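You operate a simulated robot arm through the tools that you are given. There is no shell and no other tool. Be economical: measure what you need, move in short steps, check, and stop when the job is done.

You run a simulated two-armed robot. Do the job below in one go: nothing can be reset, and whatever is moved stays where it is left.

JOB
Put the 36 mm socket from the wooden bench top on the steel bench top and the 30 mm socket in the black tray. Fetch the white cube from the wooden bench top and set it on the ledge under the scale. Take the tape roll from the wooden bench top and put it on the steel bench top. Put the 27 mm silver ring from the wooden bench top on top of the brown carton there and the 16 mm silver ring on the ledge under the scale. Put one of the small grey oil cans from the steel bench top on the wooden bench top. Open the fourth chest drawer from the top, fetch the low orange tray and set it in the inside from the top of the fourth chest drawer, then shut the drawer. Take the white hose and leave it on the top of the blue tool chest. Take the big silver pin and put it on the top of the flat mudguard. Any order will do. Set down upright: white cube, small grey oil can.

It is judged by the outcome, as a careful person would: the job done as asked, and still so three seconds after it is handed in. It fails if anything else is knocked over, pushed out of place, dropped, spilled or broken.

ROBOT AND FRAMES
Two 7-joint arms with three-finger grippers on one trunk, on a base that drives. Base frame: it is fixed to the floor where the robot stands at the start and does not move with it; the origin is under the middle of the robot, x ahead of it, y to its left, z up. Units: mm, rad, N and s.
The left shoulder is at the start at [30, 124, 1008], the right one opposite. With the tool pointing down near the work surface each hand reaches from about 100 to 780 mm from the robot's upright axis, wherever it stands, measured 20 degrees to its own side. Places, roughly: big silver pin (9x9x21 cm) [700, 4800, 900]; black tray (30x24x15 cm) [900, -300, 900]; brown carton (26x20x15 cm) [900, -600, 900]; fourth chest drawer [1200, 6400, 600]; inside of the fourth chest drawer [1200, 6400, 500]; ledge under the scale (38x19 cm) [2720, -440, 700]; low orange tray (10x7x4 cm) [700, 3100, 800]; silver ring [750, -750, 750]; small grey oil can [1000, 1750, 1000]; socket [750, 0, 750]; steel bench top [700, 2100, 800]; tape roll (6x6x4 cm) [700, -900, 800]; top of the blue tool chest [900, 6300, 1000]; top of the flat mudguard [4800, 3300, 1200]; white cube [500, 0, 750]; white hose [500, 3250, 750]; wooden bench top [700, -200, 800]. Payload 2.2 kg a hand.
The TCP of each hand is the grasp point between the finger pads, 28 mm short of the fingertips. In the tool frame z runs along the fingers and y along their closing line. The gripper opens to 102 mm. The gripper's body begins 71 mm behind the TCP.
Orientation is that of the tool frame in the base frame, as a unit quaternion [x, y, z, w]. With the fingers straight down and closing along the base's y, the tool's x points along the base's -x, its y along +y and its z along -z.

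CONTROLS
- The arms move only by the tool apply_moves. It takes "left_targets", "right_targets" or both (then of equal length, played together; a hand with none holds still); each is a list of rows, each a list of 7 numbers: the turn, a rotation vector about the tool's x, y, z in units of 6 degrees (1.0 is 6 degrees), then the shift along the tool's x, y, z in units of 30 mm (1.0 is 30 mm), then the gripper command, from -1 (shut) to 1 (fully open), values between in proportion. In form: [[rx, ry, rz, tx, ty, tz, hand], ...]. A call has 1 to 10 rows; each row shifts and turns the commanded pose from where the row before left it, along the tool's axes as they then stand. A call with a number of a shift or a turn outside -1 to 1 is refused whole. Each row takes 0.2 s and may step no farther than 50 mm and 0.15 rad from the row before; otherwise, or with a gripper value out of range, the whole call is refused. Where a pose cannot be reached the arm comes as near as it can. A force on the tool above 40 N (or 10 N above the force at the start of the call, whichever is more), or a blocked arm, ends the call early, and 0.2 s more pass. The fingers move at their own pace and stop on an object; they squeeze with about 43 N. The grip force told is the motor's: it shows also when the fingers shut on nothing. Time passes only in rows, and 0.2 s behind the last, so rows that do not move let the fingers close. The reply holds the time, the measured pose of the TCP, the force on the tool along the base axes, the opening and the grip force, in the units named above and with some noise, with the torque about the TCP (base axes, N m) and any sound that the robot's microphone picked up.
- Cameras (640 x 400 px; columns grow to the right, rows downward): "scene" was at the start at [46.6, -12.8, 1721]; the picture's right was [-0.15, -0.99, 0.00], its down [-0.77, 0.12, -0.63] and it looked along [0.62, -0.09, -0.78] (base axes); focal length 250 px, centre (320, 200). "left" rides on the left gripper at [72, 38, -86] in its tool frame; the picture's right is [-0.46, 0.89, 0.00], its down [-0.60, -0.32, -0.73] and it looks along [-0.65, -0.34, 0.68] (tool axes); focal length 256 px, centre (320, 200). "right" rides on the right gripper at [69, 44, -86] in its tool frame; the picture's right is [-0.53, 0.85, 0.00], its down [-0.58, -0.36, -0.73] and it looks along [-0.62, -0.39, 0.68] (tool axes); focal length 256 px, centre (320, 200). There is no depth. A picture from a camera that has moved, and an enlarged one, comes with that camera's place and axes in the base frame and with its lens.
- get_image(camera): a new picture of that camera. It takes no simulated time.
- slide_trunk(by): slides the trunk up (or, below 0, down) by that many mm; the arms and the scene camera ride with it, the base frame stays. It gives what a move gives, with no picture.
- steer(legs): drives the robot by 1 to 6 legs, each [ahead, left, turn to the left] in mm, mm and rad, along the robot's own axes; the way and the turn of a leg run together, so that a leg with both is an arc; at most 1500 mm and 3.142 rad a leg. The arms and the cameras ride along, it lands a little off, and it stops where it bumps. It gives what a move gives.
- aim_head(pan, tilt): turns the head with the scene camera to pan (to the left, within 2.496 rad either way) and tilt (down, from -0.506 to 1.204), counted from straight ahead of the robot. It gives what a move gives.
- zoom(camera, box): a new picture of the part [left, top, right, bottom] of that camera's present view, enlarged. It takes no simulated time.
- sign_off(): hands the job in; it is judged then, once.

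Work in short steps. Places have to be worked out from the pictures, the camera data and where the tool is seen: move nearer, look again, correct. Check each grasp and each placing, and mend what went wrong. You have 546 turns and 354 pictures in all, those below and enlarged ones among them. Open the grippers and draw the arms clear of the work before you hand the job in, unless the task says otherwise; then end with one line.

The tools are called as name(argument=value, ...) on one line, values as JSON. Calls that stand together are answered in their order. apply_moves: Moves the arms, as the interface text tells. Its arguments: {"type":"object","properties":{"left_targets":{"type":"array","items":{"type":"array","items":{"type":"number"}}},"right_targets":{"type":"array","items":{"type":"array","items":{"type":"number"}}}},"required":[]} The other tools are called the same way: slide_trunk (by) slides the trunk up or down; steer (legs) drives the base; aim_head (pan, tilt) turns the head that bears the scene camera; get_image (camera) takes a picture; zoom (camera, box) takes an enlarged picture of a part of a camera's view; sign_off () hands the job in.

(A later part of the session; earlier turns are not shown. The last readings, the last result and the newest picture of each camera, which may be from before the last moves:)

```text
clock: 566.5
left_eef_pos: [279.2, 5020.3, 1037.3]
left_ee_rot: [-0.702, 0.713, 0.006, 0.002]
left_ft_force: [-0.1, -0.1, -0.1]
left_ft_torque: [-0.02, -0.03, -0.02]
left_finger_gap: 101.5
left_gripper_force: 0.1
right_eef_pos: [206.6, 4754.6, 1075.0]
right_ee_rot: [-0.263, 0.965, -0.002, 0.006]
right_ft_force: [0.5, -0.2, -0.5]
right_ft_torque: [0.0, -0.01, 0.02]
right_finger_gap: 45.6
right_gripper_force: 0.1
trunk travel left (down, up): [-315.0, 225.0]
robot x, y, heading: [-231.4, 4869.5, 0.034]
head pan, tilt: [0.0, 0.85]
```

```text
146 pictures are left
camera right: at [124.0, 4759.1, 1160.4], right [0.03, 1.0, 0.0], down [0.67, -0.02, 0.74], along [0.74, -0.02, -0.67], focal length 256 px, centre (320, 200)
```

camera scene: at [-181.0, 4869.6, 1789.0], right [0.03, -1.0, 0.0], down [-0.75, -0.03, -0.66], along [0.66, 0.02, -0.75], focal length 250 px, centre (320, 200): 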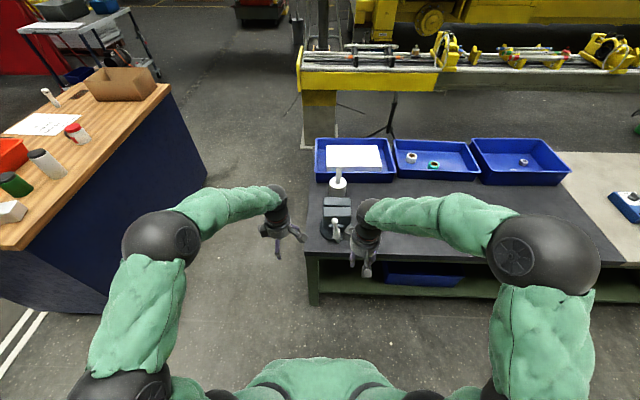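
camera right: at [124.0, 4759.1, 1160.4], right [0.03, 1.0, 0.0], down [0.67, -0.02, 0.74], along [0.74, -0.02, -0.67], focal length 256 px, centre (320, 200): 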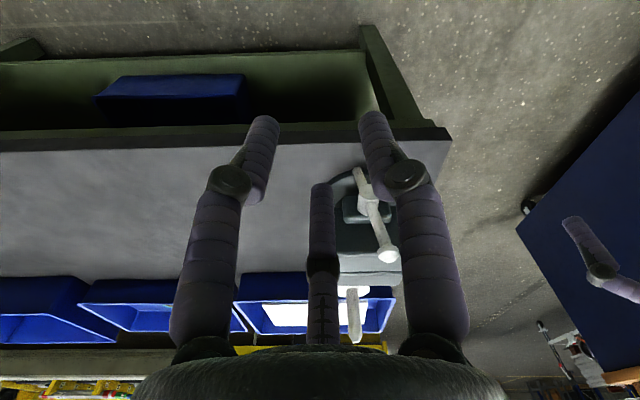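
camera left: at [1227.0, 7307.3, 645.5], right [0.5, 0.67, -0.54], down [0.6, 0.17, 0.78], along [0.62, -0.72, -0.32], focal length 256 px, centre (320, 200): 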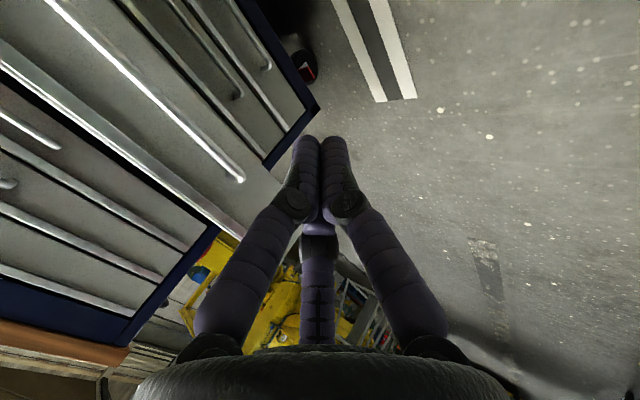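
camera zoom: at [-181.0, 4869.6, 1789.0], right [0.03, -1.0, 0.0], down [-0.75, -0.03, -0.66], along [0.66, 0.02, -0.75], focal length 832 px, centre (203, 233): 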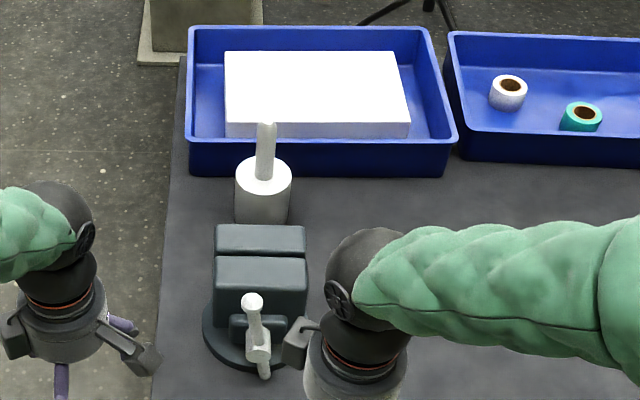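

The pin (a rod on a round base) stands at ≈[734,4803] behind the vise. I raise the right hand and drive 330 mm ahead.

apply_moves(right_targets=[[0, 0, 0, 0, 0, -1, 0.6], [0, 0, 0, 0, 0, -1, 0.6], [0, 0, 0, 0, 0, -1, 0.6]], left_targets=[[0, 0, 0, 0, 0, -1, 1], [0, 0, 0, 0, 0, -1, 1], [0, 0, 0, 0, 0, -1, 1]])

steer(legs=[[330, 0, -0.034]])

get_image(camera="right")

get_image(camera="scene")

```text
clock: 567.3
left_eef_pos: [278.8, 5021.2, 1128.9]
left_ee_rot: [-0.701, 0.713, 0.007, 0.003]
left_ft_force: [0.3, 0.8, -0.1]
left_ft_torque: [0.0, -0.07, 0.02]
left_finger_gap: 102.0
left_gripper_force: 0.1
right_eef_pos: [204.9, 4757.7, 1164.3]
right_ee_rot: [-0.263, 0.965, -0.001, 0.007]
right_ft_force: [-0.3, 0.1, -0.1]
right_ft_torque: [0.02, -0.02, -0.02]
right_finger_gap: 81.7
right_gripper_force: 0.1
trunk travel left (down, up): [-315.0, 225.0]
robot x, y, heading: [-230.4, 4867.7, 0.033]
head pan, tilt: [0.0, 0.85]
```

```text
clock: 569.5
left_eef_pos: [613.6, 5005.3, 1127.1]
left_ee_rot: [-0.686, 0.728, 0.006, 0.002]
left_ft_force: [0.2, 0.3, -0.4]
left_ft_torque: [0.03, 0.01, 0.04]
left_finger_gap: 101.8
left_gripper_force: 0.1
right_eef_pos: [526.9, 4743.5, 1163.4]
right_ee_rot: [-0.243, 0.97, -0.002, 0.006]
right_ft_force: [0.0, 0.3, 0.0]
right_ft_torque: [-0.01, 0.01, 0.02]
right_finger_gap: 81.7
right_gripper_force: 0.1
trunk travel left (down, up): [-315.0, 225.0]
robot x, y, heading: [97.3, 4877.5, -0.008]
head pan, tilt: [0.0, 0.85]
```

```text
145 pictures are left
camera right: at [444.9, 4751.3, 1248.6], right [0.07, 1.0, 0.0], down [0.67, -0.05, 0.74], along [0.74, -0.05, -0.67], focal length 256 px, centre (320, 200)
```

right: 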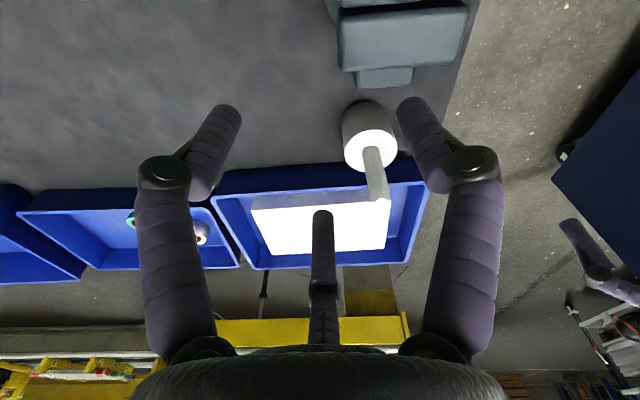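

```text
144 pictures are left
camera scene: at [146.1, 4871.9, 1788.9], right [-0.01, -1.0, 0.0], down [-0.75, 0.01, -0.66], along [0.66, 0.0, -0.75], focal length 250 px, centre (320, 200)
```

scene: 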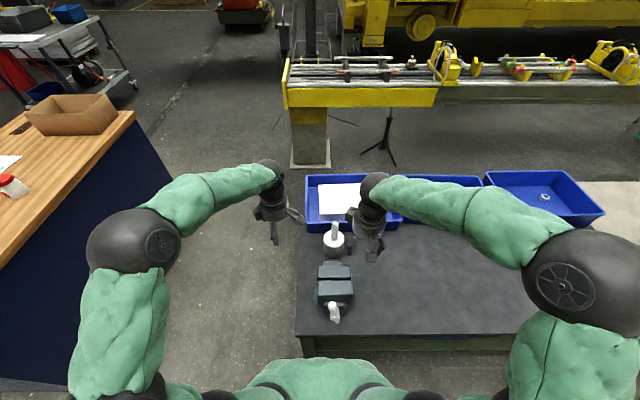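

Rod top estimated at ≈[669,4810,1041]. Move the right hand above it and look.

apply_moves(right_targets=[[0, 0, 0, -0.87, -0.05, 0, 0.6], [0, 0, 0, -0.87, -0.05, 0, 0.6], [0, 0, 0, -0.87, -0.05, 0, 0.6], [0, 0, 0, -0.87, -0.05, 0, 0.6], [0, 0, 0, -0.87, -0.05, 0, 0.6]])

get_image(camera="right")

```text
clock: 570.7
left_eef_pos: [612.8, 5005.1, 1126.3]
left_ee_rot: [-0.686, 0.728, 0.007, 0.002]
left_ft_force: [0.0, -0.8, -0.4]
left_ft_torque: [-0.01, -0.01, 0.01]
left_finger_gap: 101.9
left_gripper_force: 0.0
right_eef_pos: [647.8, 4798.8, 1165.2]
right_ee_rot: [-0.242, 0.97, -0.002, 0.004]
right_ft_force: [-0.1, 0.2, -0.4]
right_ft_torque: [0.01, 0.0, 0.03]
right_finger_gap: 81.5
right_gripper_force: 0.0
trunk travel left (down, up): [-315.0, 225.0]
robot x, y, heading: [97.8, 4874.5, -0.004]
head pan, tilt: [0.0, 0.85]
```

```text
143 pictures are left
camera right: at [564.1, 4806.4, 1250.4], right [0.07, 1.0, 0.0], down [0.67, -0.05, 0.74], along [0.74, -0.06, -0.67], focal length 256 px, centre (320, 200)
```

right: 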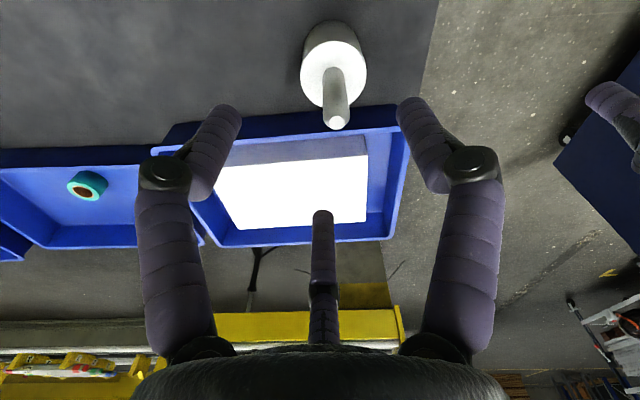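

Two views give the rod at [718,4812], top z≈995, base top ≈860. I move there, narrow the opening and descend onto the rod.

apply_moves(right_targets=[[0, 0, 0, -0.75, -0.24, 0, 0.2], [0, 0, 0, -0.75, -0.24, 0, 0.2], [0, 0, 0, -0.75, -0.24, 0, 0.2], [0, 0, 0, 0, 0, 0.9, 0.2], [0, 0, 0, 0, 0, 0.9, 0.2], [0, 0, 0, 0, 0, 0.9, 0.2]])

get_image(camera="right")

```text
clock: 572.1
left_eef_pos: [613.9, 5004.5, 1127.4]
left_ee_rot: [-0.686, 0.728, 0.006, 0.004]
left_ft_force: [-0.3, -0.3, 0.5]
left_ft_torque: [-0.02, -0.01, -0.01]
left_finger_gap: 102.0
left_gripper_force: 0.0
right_eef_pos: [717.6, 4810.5, 1084.8]
right_ee_rot: [-0.242, 0.97, -0.002, 0.006]
right_ft_force: [-1.2, -0.5, 0.1]
right_ft_torque: [0.0, 0.01, 0.0]
right_finger_gap: 61.1
right_gripper_force: 0.1
trunk travel left (down, up): [-315.0, 225.0]
robot x, y, heading: [92.6, 4873.0, -0.004]
head pan, tilt: [0.0, 0.85]
```

```text
142 pictures are left
camera right: at [634.9, 4817.6, 1169.8], right [0.07, 1.0, 0.0], down [0.67, -0.05, 0.74], along [0.74, -0.05, -0.67], focal length 256 px, centre (320, 200)
```

right: 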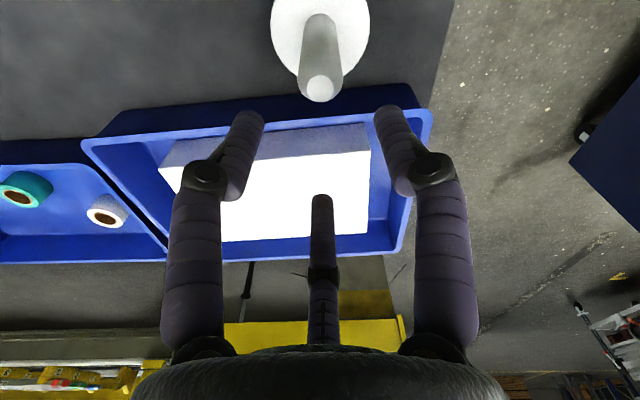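

apply_moves(right_targets=[[0, 0, 0, 0.1, 0.1, 0.95, 0.2], [0, 0, 0, 0, 0, 0.95, 0.2], [0, 0, 0, 0, 0, 0.95, 0.2], [0, 0, 0, 0, 0, 0.95, 0.2]])

get_image(camera="right")

```text
clock: 573.1
left_eef_pos: [612.5, 5003.5, 1126.2]
left_ee_rot: [-0.685, 0.728, 0.006, 0.003]
left_ft_force: [-0.6, 0.2, -0.1]
left_ft_torque: [0.01, 0.01, 0.0]
left_finger_gap: 102.1
left_gripper_force: 0.1
right_eef_pos: [714.6, 4813.0, 970.8]
right_ee_rot: [-0.243, 0.97, -0.002, 0.006]
right_ft_force: [-0.5, 0.1, -0.1]
right_ft_torque: [0.01, 0.0, 0.02]
right_finger_gap: 60.9
right_gripper_force: 0.0
trunk travel left (down, up): [-315.0, 225.0]
robot x, y, heading: [92.7, 4871.0, -0.006]
head pan, tilt: [0.0, 0.85]
```

```text
141 pictures are left
camera right: at [632.5, 4819.7, 1056.5], right [0.07, 1.0, 0.0], down [0.67, -0.05, 0.74], along [0.74, -0.06, -0.67], focal length 256 px, centre (320, 200)
```

right: 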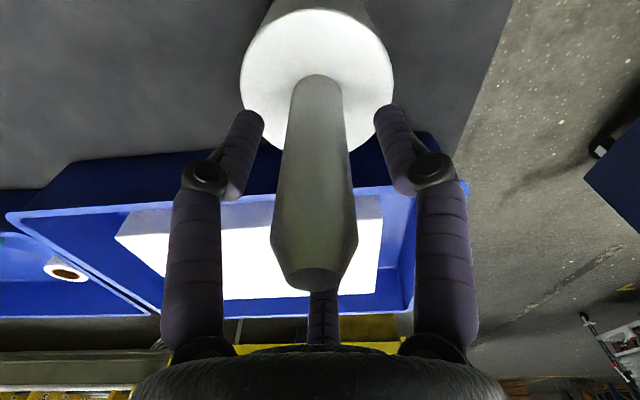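

apply_moves(right_targets=[[0, 0, 0, 0, 0, 0.5, 0.2], [0, 0, 0, 0, 0, 0, -1], [0, 0, 0, 0, 0, 0, -1], [0, 0, 0, 0, 0, 0, -1]])

apply_moves(right_targets=[[0, 0, 0, 0, 0, -0.4, -1], [0, 0, 0, 0, 0, -0.6, -1], [0, 0, 0, 0, 0, -0.6, -1]])

get_image(camera="right")

```text
clock: 574.1
left_eef_pos: [612.5, 5004.6, 1125.6]
left_ee_rot: [-0.685, 0.729, 0.006, 0.004]
left_ft_force: [0.1, 0.0, -0.9]
left_ft_torque: [-0.04, -0.02, 0.02]
left_finger_gap: 101.9
left_gripper_force: 0.1
right_eef_pos: [714.6, 4811.5, 956.5]
right_ee_rot: [-0.242, 0.97, -0.002, 0.007]
right_ft_force: [3.2, -3.3, 0.2]
right_ft_torque: [-0.24, -0.56, -0.07]
right_finger_gap: 32.2
right_gripper_force: 42.9
trunk travel left (down, up): [-315.0, 225.0]
robot x, y, heading: [97.7, 4871.8, -0.002]
head pan, tilt: [0.0, 0.85]
```

```text
clock: 574.9
left_eef_pos: [612.9, 5005.4, 1127.5]
left_ee_rot: [-0.686, 0.727, 0.005, 0.003]
left_ft_force: [0.2, 0.4, 0.9]
left_ft_torque: [0.0, 0.0, 0.02]
left_finger_gap: 101.9
left_gripper_force: 0.0
right_eef_pos: [711.6, 4813.2, 1003.9]
right_ee_rot: [-0.243, 0.97, -0.002, 0.005]
right_ft_force: [-0.7, 0.8, -11.2]
right_ft_torque: [0.0, -0.19, -0.03]
right_finger_gap: 31.8
right_gripper_force: 43.4
trunk travel left (down, up): [-315.0, 225.0]
robot x, y, heading: [98.5, 4872.2, -0.007]
head pan, tilt: [0.0, 0.85]
```

```text
140 pictures are left
camera right: at [630.4, 4821.0, 1089.2], right [0.07, 1.0, 0.0], down [0.67, -0.05, 0.74], along [0.74, -0.05, -0.67], focal length 256 px, centre (320, 200)
```

right: 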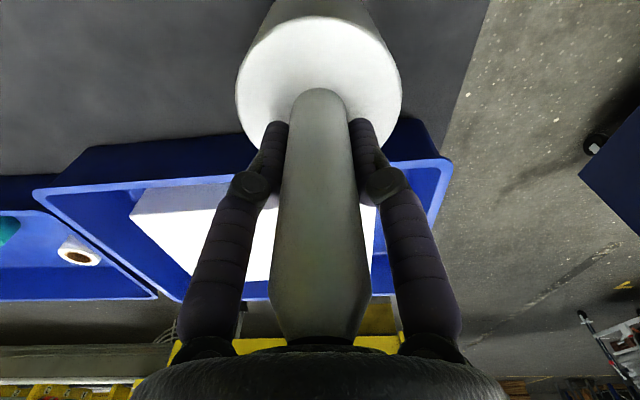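

Pin lifted (≈1.1 kg, firm grip). Raise it well above the vise and retract.

apply_moves(right_targets=[[0, 0, 0, 0, 0, -1, -1], [0, 0, 0, 0, 0, -1, -1], [0, 0, 0, 0, 0, -1, -1], [0, 0, 0, 0, 0, -1, -1], [0, 0, 0, 0, 0, -1, -1], [0, 0, 0, 0, 0, -1, -1], [0, 0, 0, 0.6, 0.3, 0, -1], [0, 0, 0, 0.8, 0.3, 0, -1], [0, 0, 0, 0.8, 0.3, 0, -1]])

steer(legs=[[-400, 0, 0]])

get_image(camera="right")

```text
clock: 576.9
left_eef_pos: [613.3, 5004.2, 1127.2]
left_ee_rot: [-0.686, 0.727, 0.007, 0.003]
left_ft_force: [-0.2, -0.1, 0.6]
left_ft_torque: [0.02, -0.03, 0.01]
left_finger_gap: 101.9
left_gripper_force: 0.1
right_eef_pos: [639.1, 4808.1, 1185.5]
right_ee_rot: [-0.243, 0.97, -0.002, 0.007]
right_ft_force: [0.1, -0.6, -10.4]
right_ft_torque: [0.04, -0.2, -0.03]
right_finger_gap: 32.2
right_gripper_force: 43.3
trunk travel left (down, up): [-315.0, 225.0]
robot x, y, heading: [97.3, 4873.2, -0.009]
head pan, tilt: [0.0, 0.85]
```

```text
clock: 579.4
left_eef_pos: [210.5, 5007.4, 1126.8]
left_ee_rot: [-0.687, 0.727, 0.006, 0.002]
left_ft_force: [0.3, 0.3, 0.0]
left_ft_torque: [0.03, 0.01, -0.03]
left_finger_gap: 102.2
left_gripper_force: 0.0
right_eef_pos: [239.2, 4811.5, 1183.7]
right_ee_rot: [-0.244, 0.97, -0.003, 0.006]
right_ft_force: [-0.3, 0.9, -10.9]
right_ft_torque: [0.01, -0.19, 0.02]
right_finger_gap: 32.2
right_gripper_force: 42.9
trunk travel left (down, up): [-315.0, 225.0]
robot x, y, heading: [-307.8, 4875.6, -0.007]
head pan, tilt: [0.0, 0.85]
```

```text
139 pictures are left
camera right: at [155.5, 4818.7, 1269.3], right [0.07, 1.0, 0.0], down [0.67, -0.05, 0.74], along [0.74, -0.05, -0.67], focal length 256 px, centre (320, 200)
```

right: 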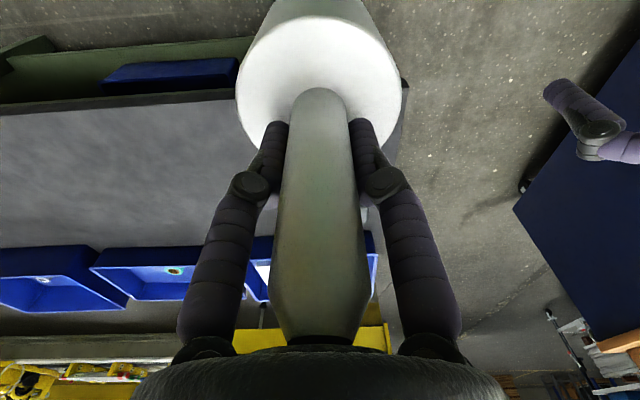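

Now the long way round to the mudguard: face −y and drive down the corridor.

steer(legs=[[0, 0, -1.563], [1480, 0, 0], [1480, 0, 0]])

```text
clock: 597.7
left_eef_pos: [-161.7, 1337.3, 1125.9]
left_ee_rot: [0.033, 0.999, 0.003, 0.006]
left_ft_force: [0.1, -0.9, 0.8]
left_ft_torque: [0.0, 0.01, 0.0]
left_finger_gap: 101.9
left_gripper_force: 0.0
right_eef_pos: [-358.1, 1310.7, 1182.5]
right_ee_rot: [0.517, 0.856, -0.006, 0.003]
right_ft_force: [-0.3, -0.1, -10.3]
right_ft_torque: [-0.2, 0.0, 0.01]
right_finger_gap: 32.0
right_gripper_force: 43.4
trunk travel left (down, up): [-315.0, 225.0]
robot x, y, heading: [-285.2, 1858.3, -1.584]
head pan, tilt: [0.0, 0.85]
```

steer(legs=[[0, 0, 0.025], [1480, 0, 0], [1480, 0, 0]])

```text
clock: 612.7
left_eef_pos: [-140.1, -1699.4, 1126.8]
left_ee_rot: [0.02, 1.0, 0.003, 0.007]
left_ft_force: [-0.3, 0.2, 1.1]
left_ft_torque: [0.03, -0.01, -0.02]
left_finger_gap: 102.0
left_gripper_force: 0.0
right_eef_pos: [-337.4, -1729.1, 1183.0]
right_ee_rot: [0.507, 0.862, -0.005, 0.002]
right_ft_force: [-0.2, 0.1, -9.5]
right_ft_torque: [-0.17, 0.0, 0.0]
right_finger_gap: 31.8
right_gripper_force: 43.5
trunk travel left (down, up): [-315.0, 225.0]
robot x, y, heading: [-277.5, -1184.8, -1.563]
head pan, tilt: [0.0, 0.85]
```

steer(legs=[[1415, 0, 0], [1415, 0, 0], [0, 0, 1.563]])

steer(legs=[[1300, 0, 0], [1300, 0, 0]])

```text
clock: 626.9
left_eef_pos: [-64.4, -4510.8, 1127.0]
left_ee_rot: [0.001, 1.0, 0.003, 0.006]
left_ft_force: [-0.5, -0.6, 1.0]
left_ft_torque: [-0.01, -0.02, 0.0]
left_finger_gap: 102.1
left_gripper_force: 0.0
right_eef_pos: [-259.5, -4549.2, 1184.3]
right_ee_rot: [0.491, 0.871, -0.006, 0.002]
right_ft_force: [0.2, 0.3, 0.8]
right_ft_torque: [0.0, 0.0, -0.02]
right_finger_gap: 2.3
right_gripper_force: 31.2
trunk travel left (down, up): [-315.0, 225.0]
robot x, y, heading: [-221.5, -4002.7, -1.52]
head pan, tilt: [0.0, 0.85]
stopped in leg 3: the robot was blocked; the commanded pose is now the measured one
```

```text
clock: 639.6
left_eef_pos: [65.5, -7100.9, 1127.1]
left_ee_rot: [0.004, 1.0, 0.004, 0.007]
left_ft_force: [0.5, -0.6, 0.2]
left_ft_torque: [0.0, 0.03, -0.02]
left_finger_gap: 102.6
left_gripper_force: 0.0
right_eef_pos: [-129.6, -7138.5, 1184.2]
right_ee_rot: [0.492, 0.871, -0.005, 0.003]
right_ft_force: [0.2, 0.0, 0.4]
right_ft_torque: [0.01, 0.01, -0.01]
right_finger_gap: 1.9
right_gripper_force: 31.6
trunk travel left (down, up): [-315.0, 225.0]
robot x, y, heading: [-90.4, -6593.0, -1.528]
head pan, tilt: [0.0, 0.85]
```

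The base was blocked during the turn and the pin is gone from the hand. I look around to find what happened.

aim_head(pan=2.4, tilt=0.5)

get_image(camera="scene")

aim_head(pan=0.0, tilt=0.6)

get_image(camera="scene")

```text
clock: 641.8
left_eef_pos: [65.3, -7100.3, 1126.6]
left_ee_rot: [0.005, 1.0, 0.004, 0.006]
left_ft_force: [-0.2, -0.1, -0.6]
left_ft_torque: [-0.02, -0.01, 0.0]
left_finger_gap: 102.0
left_gripper_force: 0.0
right_eef_pos: [-131.0, -7137.9, 1184.1]
right_ee_rot: [0.493, 0.87, -0.006, 0.004]
right_ft_force: [0.5, -1.0, 0.7]
right_ft_torque: [0.0, 0.04, -0.02]
right_finger_gap: 2.0
right_gripper_force: 31.2
trunk travel left (down, up): [-315.0, 225.0]
robot x, y, heading: [-90.6, -6592.3, -1.523]
head pan, tilt: [2.4, 0.499]
```

```text
138 pictures are left
camera scene: at [-33.8, -6493.4, 1819.0], right [0.77, -0.64, 0.0], down [-0.31, -0.37, -0.88], along [0.56, 0.67, -0.48], focal length 250 px, centre (320, 200)
```

scene: 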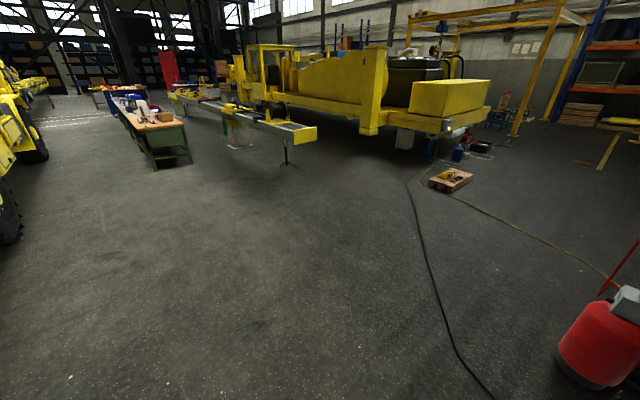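

```text
clock: 644.0
left_eef_pos: [64.1, -7101.4, 1126.1]
left_ee_rot: [0.005, 1.0, 0.004, 0.006]
left_ft_force: [0.1, 0.3, -0.2]
left_ft_torque: [0.0, -0.02, -0.03]
left_finger_gap: 102.0
left_gripper_force: 0.0
right_eef_pos: [-129.8, -7137.5, 1183.7]
right_ee_rot: [0.492, 0.871, -0.006, 0.003]
right_ft_force: [-0.7, -0.5, -0.4]
right_ft_torque: [0.0, -0.01, 0.0]
right_finger_gap: 2.0
right_gripper_force: 31.4
trunk travel left (down, up): [-315.0, 225.0]
robot x, y, heading: [-90.9, -6591.3, -1.53]
head pan, tilt: [0.0, 0.6]
```

```text
137 pictures are left
camera scene: at [-88.4, -6651.3, 1809.9], right [-1.0, -0.04, 0.0], down [-0.02, 0.56, -0.82], along [0.04, -0.82, -0.57], focal length 250 px, centre (320, 200)
```

scene: 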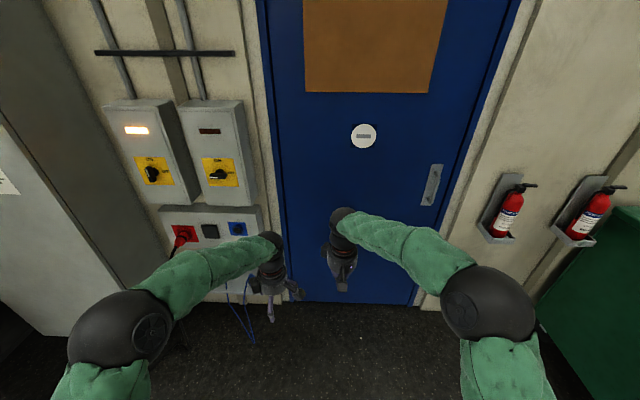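

aim_head(pan=-2.3, tilt=0.6)

get_image(camera="scene")

aim_head(pan=-1.0, tilt=0.9)

get_image(camera="scene")

aim_head(pan=1.0, tilt=0.9)

get_image(camera="scene")

```text
clock: 646.1
left_eef_pos: [65.3, -7101.1, 1125.4]
left_ee_rot: [0.005, 1.0, 0.004, 0.007]
left_ft_force: [0.1, -0.3, -0.4]
left_ft_torque: [0.04, -0.01, -0.02]
left_finger_gap: 101.8
left_gripper_force: 0.1
right_eef_pos: [-130.4, -7137.2, 1183.6]
right_ee_rot: [0.493, 0.87, -0.006, 0.003]
right_ft_force: [0.4, 0.2, -0.2]
right_ft_torque: [-0.02, 0.0, 0.0]
right_finger_gap: 2.0
right_gripper_force: 31.5
trunk travel left (down, up): [-315.0, 225.0]
robot x, y, heading: [-92.7, -6587.8, -1.528]
head pan, tilt: [-2.3, 0.6]
```

```text
136 pictures are left
camera scene: at [-160.8, -6507.1, 1809.9], right [0.63, 0.77, 0.0], down [0.44, -0.36, -0.83], along [-0.64, 0.52, -0.56], focal length 250 px, centre (320, 200)
```

scene: 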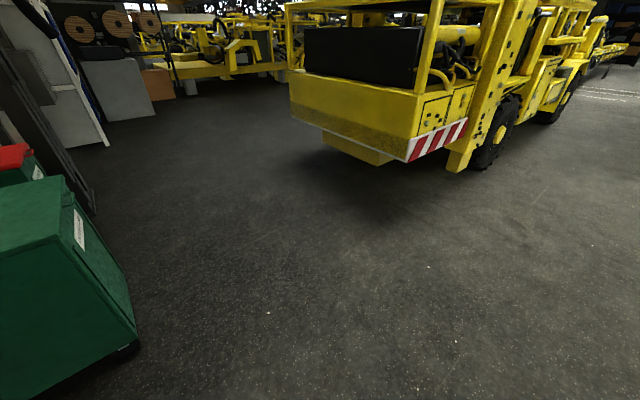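

```text
clock: 647.6
left_eef_pos: [64.1, -7100.5, 1126.2]
left_ee_rot: [0.004, 1.0, 0.003, 0.006]
left_ft_force: [0.2, 0.5, 0.6]
left_ft_torque: [-0.01, -0.02, -0.01]
left_finger_gap: 102.1
left_gripper_force: 0.0
right_eef_pos: [-131.4, -7138.8, 1184.4]
right_ee_rot: [0.493, 0.87, -0.006, 0.003]
right_ft_force: [-0.6, 0.5, -0.1]
right_ft_torque: [0.02, -0.02, 0.0]
right_finger_gap: 2.1
right_gripper_force: 31.0
trunk travel left (down, up): [-315.0, 225.0]
robot x, y, heading: [-89.5, -6590.5, -1.525]
head pan, tilt: [-1.0, 0.901]
```

```text
135 pictures are left
camera scene: at [-154.1, -6606.5, 1785.1], right [-0.58, 0.82, 0.0], down [0.64, 0.45, -0.62], along [-0.51, -0.36, -0.78], focal length 250 px, centre (320, 200)
```

scene: 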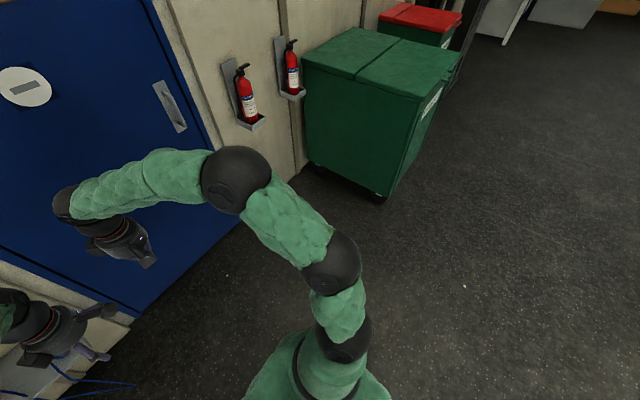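

```text
clock: 649.5
left_eef_pos: [63.7, -7101.6, 1126.7]
left_ee_rot: [0.005, 1.0, 0.004, 0.006]
left_ft_force: [0.4, 0.0, 0.1]
left_ft_torque: [-0.03, 0.02, 0.01]
left_finger_gap: 102.1
left_gripper_force: 0.1
right_eef_pos: [-131.0, -7137.6, 1183.9]
right_ee_rot: [0.492, 0.87, -0.005, 0.003]
right_ft_force: [1.0, -0.4, 0.5]
right_ft_torque: [-0.02, 0.01, 0.02]
right_finger_gap: 2.0
right_gripper_force: 31.5
trunk travel left (down, up): [-315.0, 225.0]
robot x, y, heading: [-87.5, -6594.5, -1.527]
head pan, tilt: [1.0, 0.901]
```

```text
134 pictures are left
camera scene: at [-27.1, -6601.1, 1785.1], right [-0.5, -0.86, 0.0], down [-0.68, 0.39, -0.62], along [0.54, -0.31, -0.78], focal length 250 px, centre (320, 200)
```

scene: 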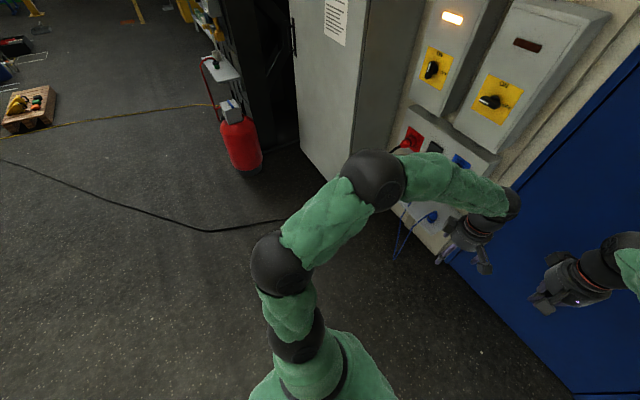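

aim_head(pan=0.0, tilt=1.2)

get_image(camera="scene")

get_image(camera="right")

get_image(camera="left")

```text
clock: 650.8
left_eef_pos: [65.7, -7101.5, 1126.5]
left_ee_rot: [0.005, 1.0, 0.004, 0.006]
left_ft_force: [-0.6, 1.0, 0.4]
left_ft_torque: [0.0, 0.01, 0.0]
left_finger_gap: 102.2
left_gripper_force: 0.0
right_eef_pos: [-131.3, -7138.2, 1182.9]
right_ee_rot: [0.492, 0.871, -0.005, 0.003]
right_ft_force: [-1.0, 0.5, -0.1]
right_ft_torque: [0.0, 0.0, -0.01]
right_finger_gap: 2.1
right_gripper_force: 31.7
trunk travel left (down, up): [-315.0, 225.0]
robot x, y, heading: [-94.9, -6590.1, -1.53]
head pan, tilt: [0.0, 1.201]
```

```text
133 pictures are left
camera scene: at [-89.8, -6618.9, 1765.3], right [-1.0, -0.04, 0.0], down [-0.04, 0.93, -0.36], along [0.02, -0.36, -0.93], focal length 250 px, centre (320, 200)
```

scene: 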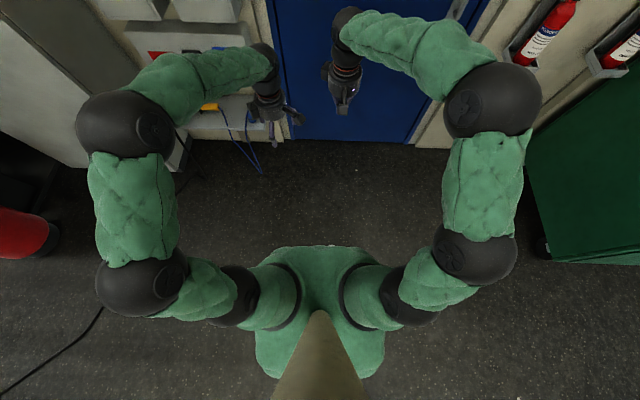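

```text
132 pictures are left
camera right: at [-128.3, -7054.0, 1269.3], right [1.0, -0.02, 0.0], down [-0.01, -0.67, 0.74], along [-0.02, -0.74, -0.67], focal length 256 px, centre (320, 200)
```

right: 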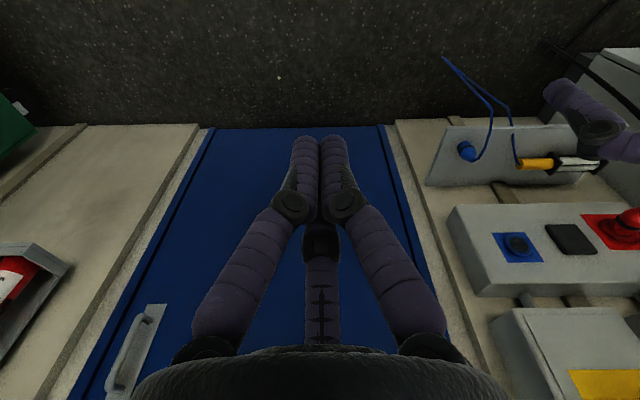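

```text
131 pictures are left
camera left: at [-9.2, -7063.1, 1210.8], right [0.47, 0.88, 0.01], down [0.59, -0.33, 0.74], along [0.65, -0.34, -0.68], focal length 256 px, centre (320, 200)
```

left: 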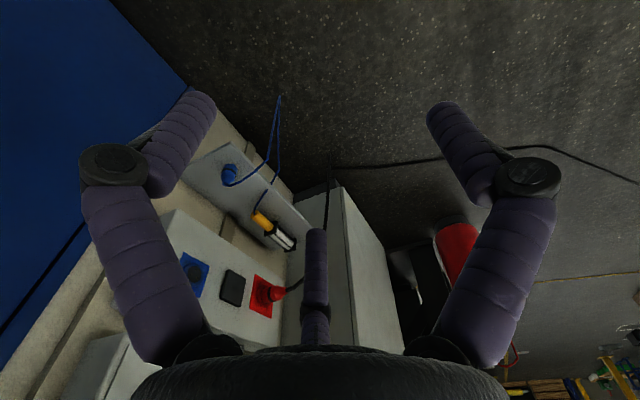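

aim_head(pan=2.45, tilt=0.45)

zoom(camera="scene", box=[0, 100, 320, 300])

zoom(camera="scene", box=[0, 200, 320, 400])

```text
clock: 653.0
left_eef_pos: [64.6, -7100.9, 1127.0]
left_ee_rot: [0.005, 1.0, 0.004, 0.007]
left_ft_force: [-0.4, 1.3, -0.2]
left_ft_torque: [0.0, 0.02, -0.01]
left_finger_gap: 102.0
left_gripper_force: 0.0
right_eef_pos: [-130.9, -7138.4, 1184.0]
right_ee_rot: [0.493, 0.87, -0.006, 0.003]
right_ft_force: [-0.6, 0.0, -0.4]
right_ft_torque: [0.02, 0.0, -0.02]
right_finger_gap: 2.1
right_gripper_force: 31.9
trunk travel left (down, up): [-315.0, 225.0]
robot x, y, heading: [-94.6, -6590.2, -1.526]
head pan, tilt: [2.45, 0.45]
```

```text
2.00 times, centred on (160, 200) of scene
camera zoom: at [-36.8, -6489.8, 1823.4], right [0.8, -0.6, 0.0], down [-0.26, -0.35, -0.9], along [0.54, 0.72, -0.44], focal length 499 px, centre (640, 200)
```

zoom: 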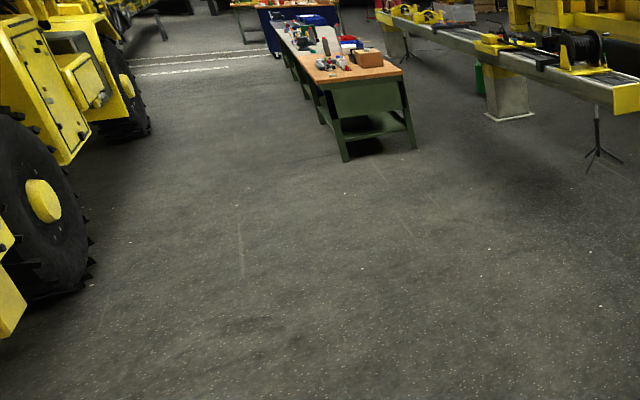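

```text
2.00 times, centred on (160, 300) of scene
camera zoom: at [-36.8, -6489.8, 1823.4], right [0.8, -0.6, 0.0], down [-0.26, -0.35, -0.9], along [0.54, 0.72, -0.44], focal length 499 px, centre (640, 0)
```

zoom: 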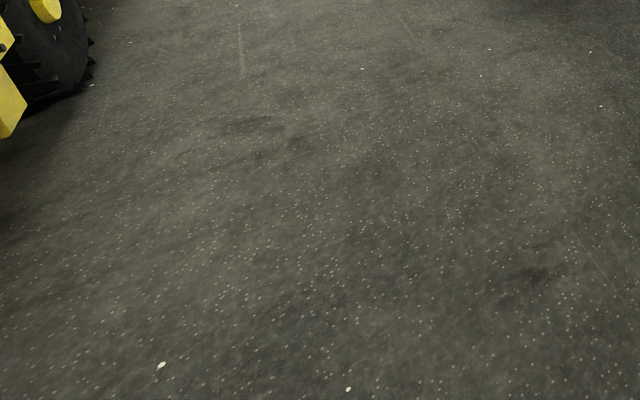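

aim_head(pan=1.7, tilt=1.2)

get_image(camera="scene")

aim_head(pan=-1.7, tilt=1.2)

get_image(camera="scene")

aim_head(pan=-2.49, tilt=1.0)

get_image(camera="scene")

```text
clock: 654.1
left_eef_pos: [66.0, -7100.6, 1126.1]
left_ee_rot: [0.004, 1.0, 0.003, 0.006]
left_ft_force: [0.4, -0.2, 0.7]
left_ft_torque: [0.03, -0.01, 0.01]
left_finger_gap: 102.2
left_gripper_force: 0.1
right_eef_pos: [-130.8, -7137.8, 1183.9]
right_ee_rot: [0.493, 0.87, -0.005, 0.002]
right_ft_force: [0.3, 0.4, -0.2]
right_ft_torque: [0.02, 0.03, 0.01]
right_finger_gap: 1.9
right_gripper_force: 32.3
trunk travel left (down, up): [-315.0, 225.0]
robot x, y, heading: [-94.0, -6588.9, -1.528]
head pan, tilt: [1.7, 1.201]
```

```text
128 pictures are left
camera scene: at [-37.2, -6553.4, 1765.3], right [0.17, -0.98, 0.0], down [-0.92, -0.16, -0.36], along [0.36, 0.06, -0.93], focal length 250 px, centre (320, 200)
```

scene: 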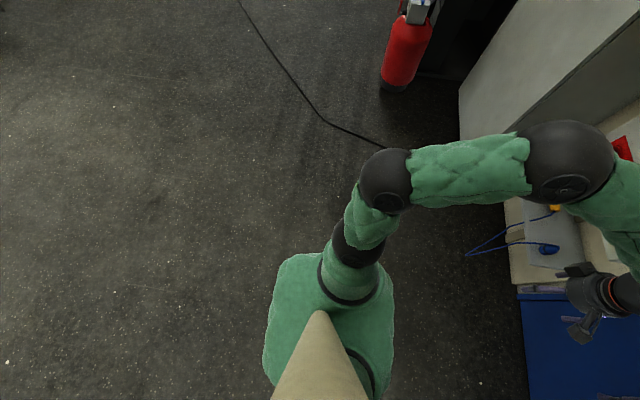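

```text
clock: 657.0
left_eef_pos: [64.8, -7101.2, 1126.5]
left_ee_rot: [0.004, 1.0, 0.004, 0.006]
left_ft_force: [-0.3, 1.4, 0.7]
left_ft_torque: [-0.01, -0.02, -0.02]
left_finger_gap: 102.1
left_gripper_force: 0.1
right_eef_pos: [-130.2, -7139.2, 1183.6]
right_ee_rot: [0.492, 0.87, -0.005, 0.003]
right_ft_force: [0.7, 0.0, -0.4]
right_ft_torque: [0.01, 0.02, 0.03]
right_finger_gap: 2.1
right_gripper_force: 31.4
trunk travel left (down, up): [-315.0, 225.0]
robot x, y, heading: [-92.4, -6595.5, -1.529]
head pan, tilt: [-1.7, 1.201]
```

```text
127 pictures are left
camera scene: at [-148.0, -6558.3, 1765.3], right [0.09, 1.0, 0.0], down [0.93, -0.08, -0.36], along [-0.36, 0.03, -0.93], focal length 250 px, centre (320, 200)
```

scene: 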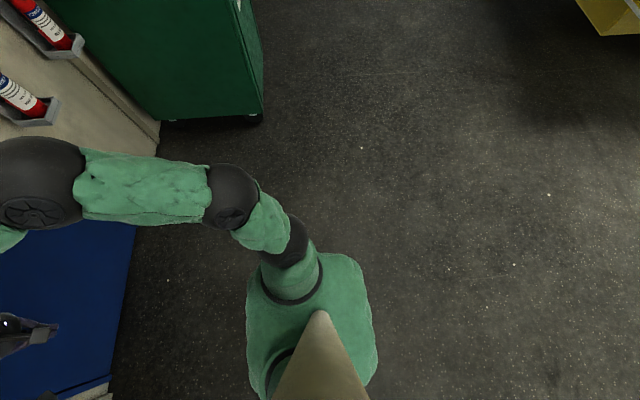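

```text
clock: 658.1
left_eef_pos: [65.2, -7101.2, 1126.1]
left_ee_rot: [0.005, 1.0, 0.004, 0.006]
left_ft_force: [0.1, 0.4, -0.4]
left_ft_torque: [0.04, 0.0, 0.0]
left_finger_gap: 102.0
left_gripper_force: 0.0
right_eef_pos: [-130.5, -7138.6, 1183.6]
right_ee_rot: [0.492, 0.87, -0.005, 0.003]
right_ft_force: [-0.5, 0.6, -0.1]
right_ft_torque: [0.05, 0.0, -0.03]
right_finger_gap: 2.1
right_gripper_force: 32.0
trunk travel left (down, up): [-315.0, 225.0]
robot x, y, heading: [-92.4, -6592.3, -1.525]
head pan, tilt: [-2.491, 1.0]
```

```text
126 pictures are left
camera scene: at [-137.0, -6509.6, 1777.9], right [0.77, 0.64, 0.0], down [0.54, -0.65, -0.54], along [-0.35, 0.41, -0.84], focal length 250 px, centre (320, 200)
```

scene: 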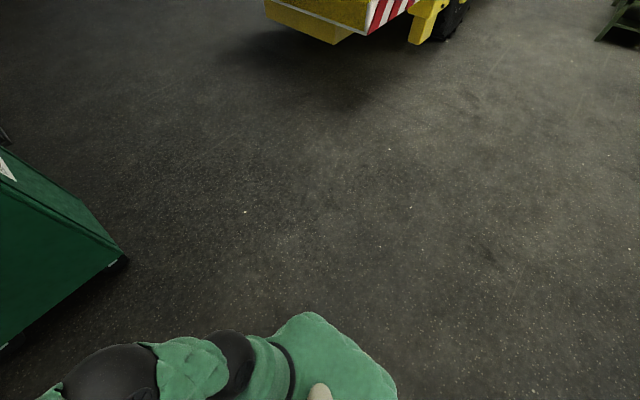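

No pin in sight near me. I back up 1000 mm and look at the floor ahead.

steer(legs=[[-1000, 0, 0]])

aim_head(pan=0.0, tilt=0.9)

get_image(camera="scene")

```text
clock: 663.4
left_eef_pos: [19.8, -6080.0, 1127.5]
left_ee_rot: [-0.008, 1.0, 0.003, 0.006]
left_ft_force: [0.4, 0.1, 0.0]
left_ft_torque: [-0.01, -0.02, 0.0]
left_finger_gap: 102.0
left_gripper_force: 0.1
right_eef_pos: [-174.2, -6122.0, 1183.2]
right_ee_rot: [0.482, 0.876, -0.006, 0.003]
right_ft_force: [0.1, 0.7, 0.1]
right_ft_torque: [-0.05, 0.01, 0.0]
right_finger_gap: 2.0
right_gripper_force: 31.5
trunk travel left (down, up): [-315.0, 225.0]
robot x, y, heading: [-148.6, -5574.0, -1.506]
head pan, tilt: [-2.491, 1.0]
```

```text
clock: 665.6
left_eef_pos: [21.2, -6079.6, 1127.0]
left_ee_rot: [-0.007, 1.0, 0.003, 0.006]
left_ft_force: [-0.4, 0.1, 0.2]
left_ft_torque: [-0.02, 0.05, 0.0]
left_finger_gap: 101.9
left_gripper_force: 0.0
right_eef_pos: [-174.2, -6121.6, 1184.3]
right_ee_rot: [0.483, 0.876, -0.006, 0.003]
right_ft_force: [0.2, 0.4, -0.3]
right_ft_torque: [-0.02, 0.01, 0.04]
right_finger_gap: 2.3
right_gripper_force: 31.8
trunk travel left (down, up): [-315.0, 225.0]
robot x, y, heading: [-147.9, -5572.9, -1.509]
head pan, tilt: [0.0, 0.901]
```

```text
125 pictures are left
camera scene: at [-144.1, -5621.4, 1785.1], right [-1.0, -0.07, 0.0], down [-0.05, 0.78, -0.62], along [0.04, -0.62, -0.78], focal length 250 px, centre (320, 200)
```

scene: 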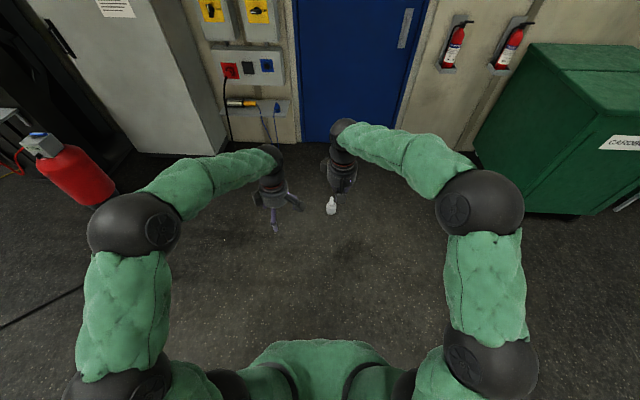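

There it is — standing on the floor near the door, ≈[−155,−6885]. Zoom.

zoom(camera="scene", box=[290, 170, 370, 230])

```text
6.67 times, centred on (330, 200) of scene
camera zoom: at [-144.1, -5621.4, 1785.1], right [-1.0, -0.07, 0.0], down [-0.05, 0.78, -0.62], along [0.04, -0.62, -0.78], focal length 1664 px, centre (253, 200)
```

zoom: 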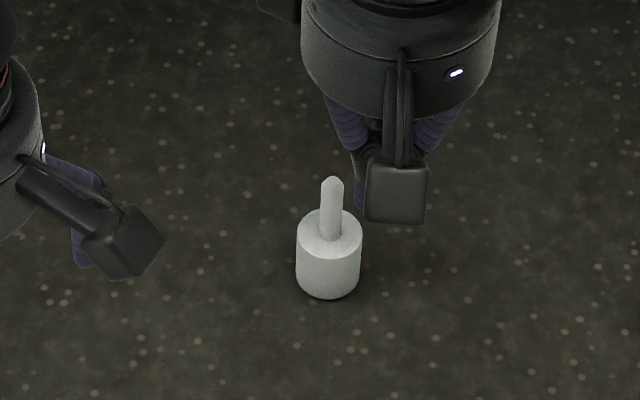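

The pin stands intact. I lower the trunk, open the right hand, and approach to pick it up again — gripping lower on the rod this time.

slide_trunk(by=-310)

apply_moves(right_targets=[[0, 0, 0, 0, 0, -0.1, 0.2], [0, 0, 0, 0, 0, 0, 0.2], [0, 0, 0, 0, 0, 0, 0.2]])

steer(legs=[[0, 0, -0.06], [700, 0, 0]])

get_image(camera="right")

get_image(camera="scene")

```text
clock: 668.7
left_eef_pos: [21.1, -6080.3, 816.8]
left_ee_rot: [-0.008, 1.0, 0.003, 0.007]
left_ft_force: [0.6, -0.2, -1.0]
left_ft_torque: [0.06, -0.02, 0.0]
left_finger_gap: 101.7
left_gripper_force: 0.0
right_eef_pos: [-174.1, -6121.5, 874.0]
right_ee_rot: [0.483, 0.876, -0.005, 0.003]
right_ft_force: [-0.8, -0.4, 0.1]
right_ft_torque: [0.03, 0.01, 0.01]
right_finger_gap: 2.3
right_gripper_force: 31.3
trunk travel left (down, up): [-5.0, 535.0]
robot x, y, heading: [-147.7, -5576.2, -1.501]
head pan, tilt: [0.0, 0.901]
```

```text
clock: 669.5
left_eef_pos: [21.6, -6079.9, 815.4]
left_ee_rot: [-0.007, 1.0, 0.004, 0.007]
left_ft_force: [-0.3, -0.1, -0.2]
left_ft_torque: [-0.01, -0.02, 0.0]
left_finger_gap: 102.0
left_gripper_force: 0.0
right_eef_pos: [-173.9, -6121.4, 877.7]
right_ee_rot: [0.483, 0.876, -0.006, 0.003]
right_ft_force: [0.1, 0.3, -0.1]
right_ft_torque: [-0.01, -0.02, 0.02]
right_finger_gap: 60.9
right_gripper_force: 0.1
trunk travel left (down, up): [-5.0, 535.0]
robot x, y, heading: [-150.2, -5576.6, -1.503]
head pan, tilt: [0.0, 0.901]
```

```text
clock: 673.8
left_eef_pos: [-0.4, -6792.8, 815.9]
left_ee_rot: [0.019, 1.0, 0.003, 0.007]
left_ft_force: [0.1, -0.1, -0.4]
left_ft_torque: [0.01, 0.02, -0.02]
left_finger_gap: 102.0
left_gripper_force: 0.1
right_eef_pos: [-195.4, -6823.6, 877.0]
right_ee_rot: [0.506, 0.863, -0.005, 0.002]
right_ft_force: [-0.1, -0.6, 0.3]
right_ft_torque: [0.0, 0.01, -0.02]
right_finger_gap: 61.3
right_gripper_force: 0.0
trunk travel left (down, up): [-5.0, 535.0]
robot x, y, heading: [-144.8, -6281.0, -1.558]
head pan, tilt: [0.0, 0.901]
```

```text
123 pictures are left
camera right: at [-191.0, -6739.1, 962.3], right [1.0, -0.05, 0.0], down [-0.04, -0.67, 0.74], along [-0.04, -0.74, -0.67], focal length 256 px, centre (320, 200)
```

right: 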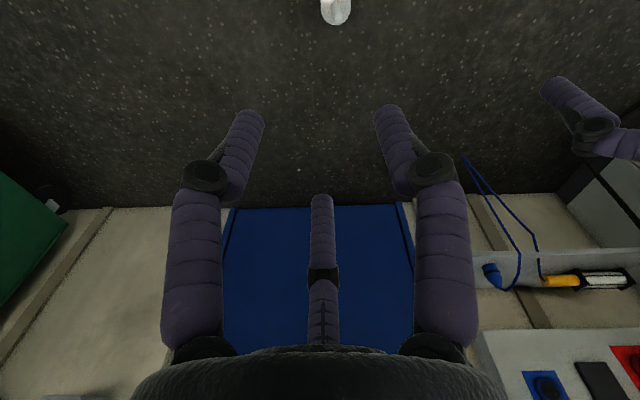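

```text
122 pictures are left
camera scene: at [-139.4, -6325.3, 1475.1], right [-1.0, -0.01, 0.0], down [-0.01, 0.78, -0.62], along [0.01, -0.62, -0.78], focal length 250 px, centre (320, 200)
```

scene: 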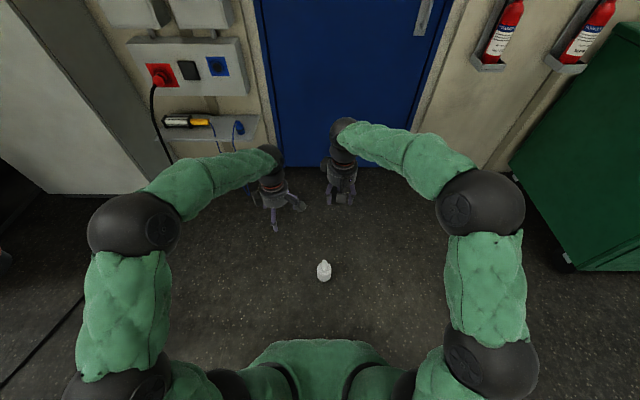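

Pin at ≈[−152,−6895]. Move over it and go down.

apply_moves(right_targets=[[0, 0, 0, -0.7, 0, 0.9, 0.2], [0, 0, 0, -0.7, 0, 0.9, 0.2], [0, 0, 0, -0.7, 0, 0.9, 0.2], [0, 0, 0, -0.67, 0.1, 0.9, 0.2], [0, 0, 0, 0, 0, 1, 0.2], [0, 0, 0, 0, 0, 1, 0.2], [0, 0, 0, 0, 0, 1, 0.2], [0, 0, 0, 0, 0, 1, 0.2], [0, 0, 0, 0, 0, 1, 0.2], [0, 0, 0, 0, 0, 1, 0.2]])

get_image(camera="right")

```text
clock: 676.0
left_eef_pos: [0.6, -6791.1, 816.1]
left_ee_rot: [0.019, 1.0, 0.004, 0.006]
left_ft_force: [-0.4, 0.1, 0.5]
left_ft_torque: [0.01, 0.01, -0.03]
left_finger_gap: 102.0
left_gripper_force: 0.1
right_eef_pos: [-154.8, -6900.0, 588.6]
right_ee_rot: [0.507, 0.862, -0.006, 0.003]
right_ft_force: [0.1, -0.3, -0.2]
right_ft_torque: [0.0, 0.02, -0.03]
right_finger_gap: 61.4
right_gripper_force: 0.0
trunk travel left (down, up): [-5.0, 535.0]
robot x, y, heading: [-139.8, -6279.4, -1.556]
head pan, tilt: [0.0, 0.901]
```

```text
121 pictures are left
camera right: at [-149.4, -6815.6, 673.1], right [1.0, -0.05, 0.0], down [-0.04, -0.67, 0.74], along [-0.04, -0.74, -0.67], focal length 256 px, centre (320, 200)
```

right: 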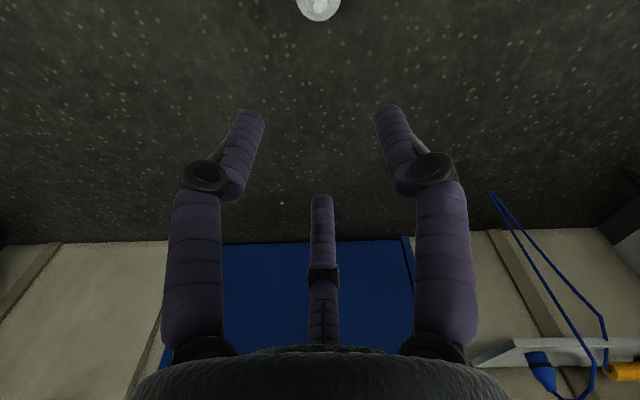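

apply_moves(right_targets=[[0, 0, 0, -0.1, 0, 1, 0.2], [0, 0, 0, 0, 0, 1, 0.2], [0, 0, 0, 0, 0, 1, 0.2], [0, 0, 0, 0, 0, 1, 0.2], [0, 0, 0, 0, 0, 1, 0.2], [0, 0, 0, 0, 0, 1, 0.2], [0, 0, 0, 0, 0, 1, 0.2]])

get_image(camera="right")

```text
clock: 677.6
left_eef_pos: [0.6, -6791.1, 814.8]
left_ee_rot: [0.019, 1.0, 0.004, 0.007]
left_ft_force: [-0.5, 0.4, 0.5]
left_ft_torque: [0.02, -0.03, -0.05]
left_finger_gap: 102.1
left_gripper_force: 0.1
right_eef_pos: [-151.1, -6902.3, 379.1]
right_ee_rot: [0.506, 0.862, -0.007, 0.003]
right_ft_force: [0.2, -0.1, 0.2]
right_ft_torque: [0.02, -0.01, -0.02]
right_finger_gap: 61.3
right_gripper_force: 0.0
trunk travel left (down, up): [-5.0, 535.0]
robot x, y, heading: [-143.3, -6278.2, -1.558]
head pan, tilt: [0.0, 0.901]
```

```text
120 pictures are left
camera right: at [-146.6, -6818.5, 465.0], right [1.0, -0.05, 0.0], down [-0.04, -0.67, 0.74], along [-0.04, -0.74, -0.67], focal length 256 px, centre (320, 200)
```

right: 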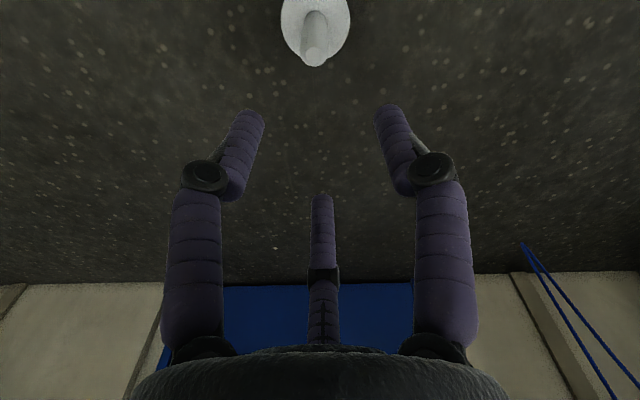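

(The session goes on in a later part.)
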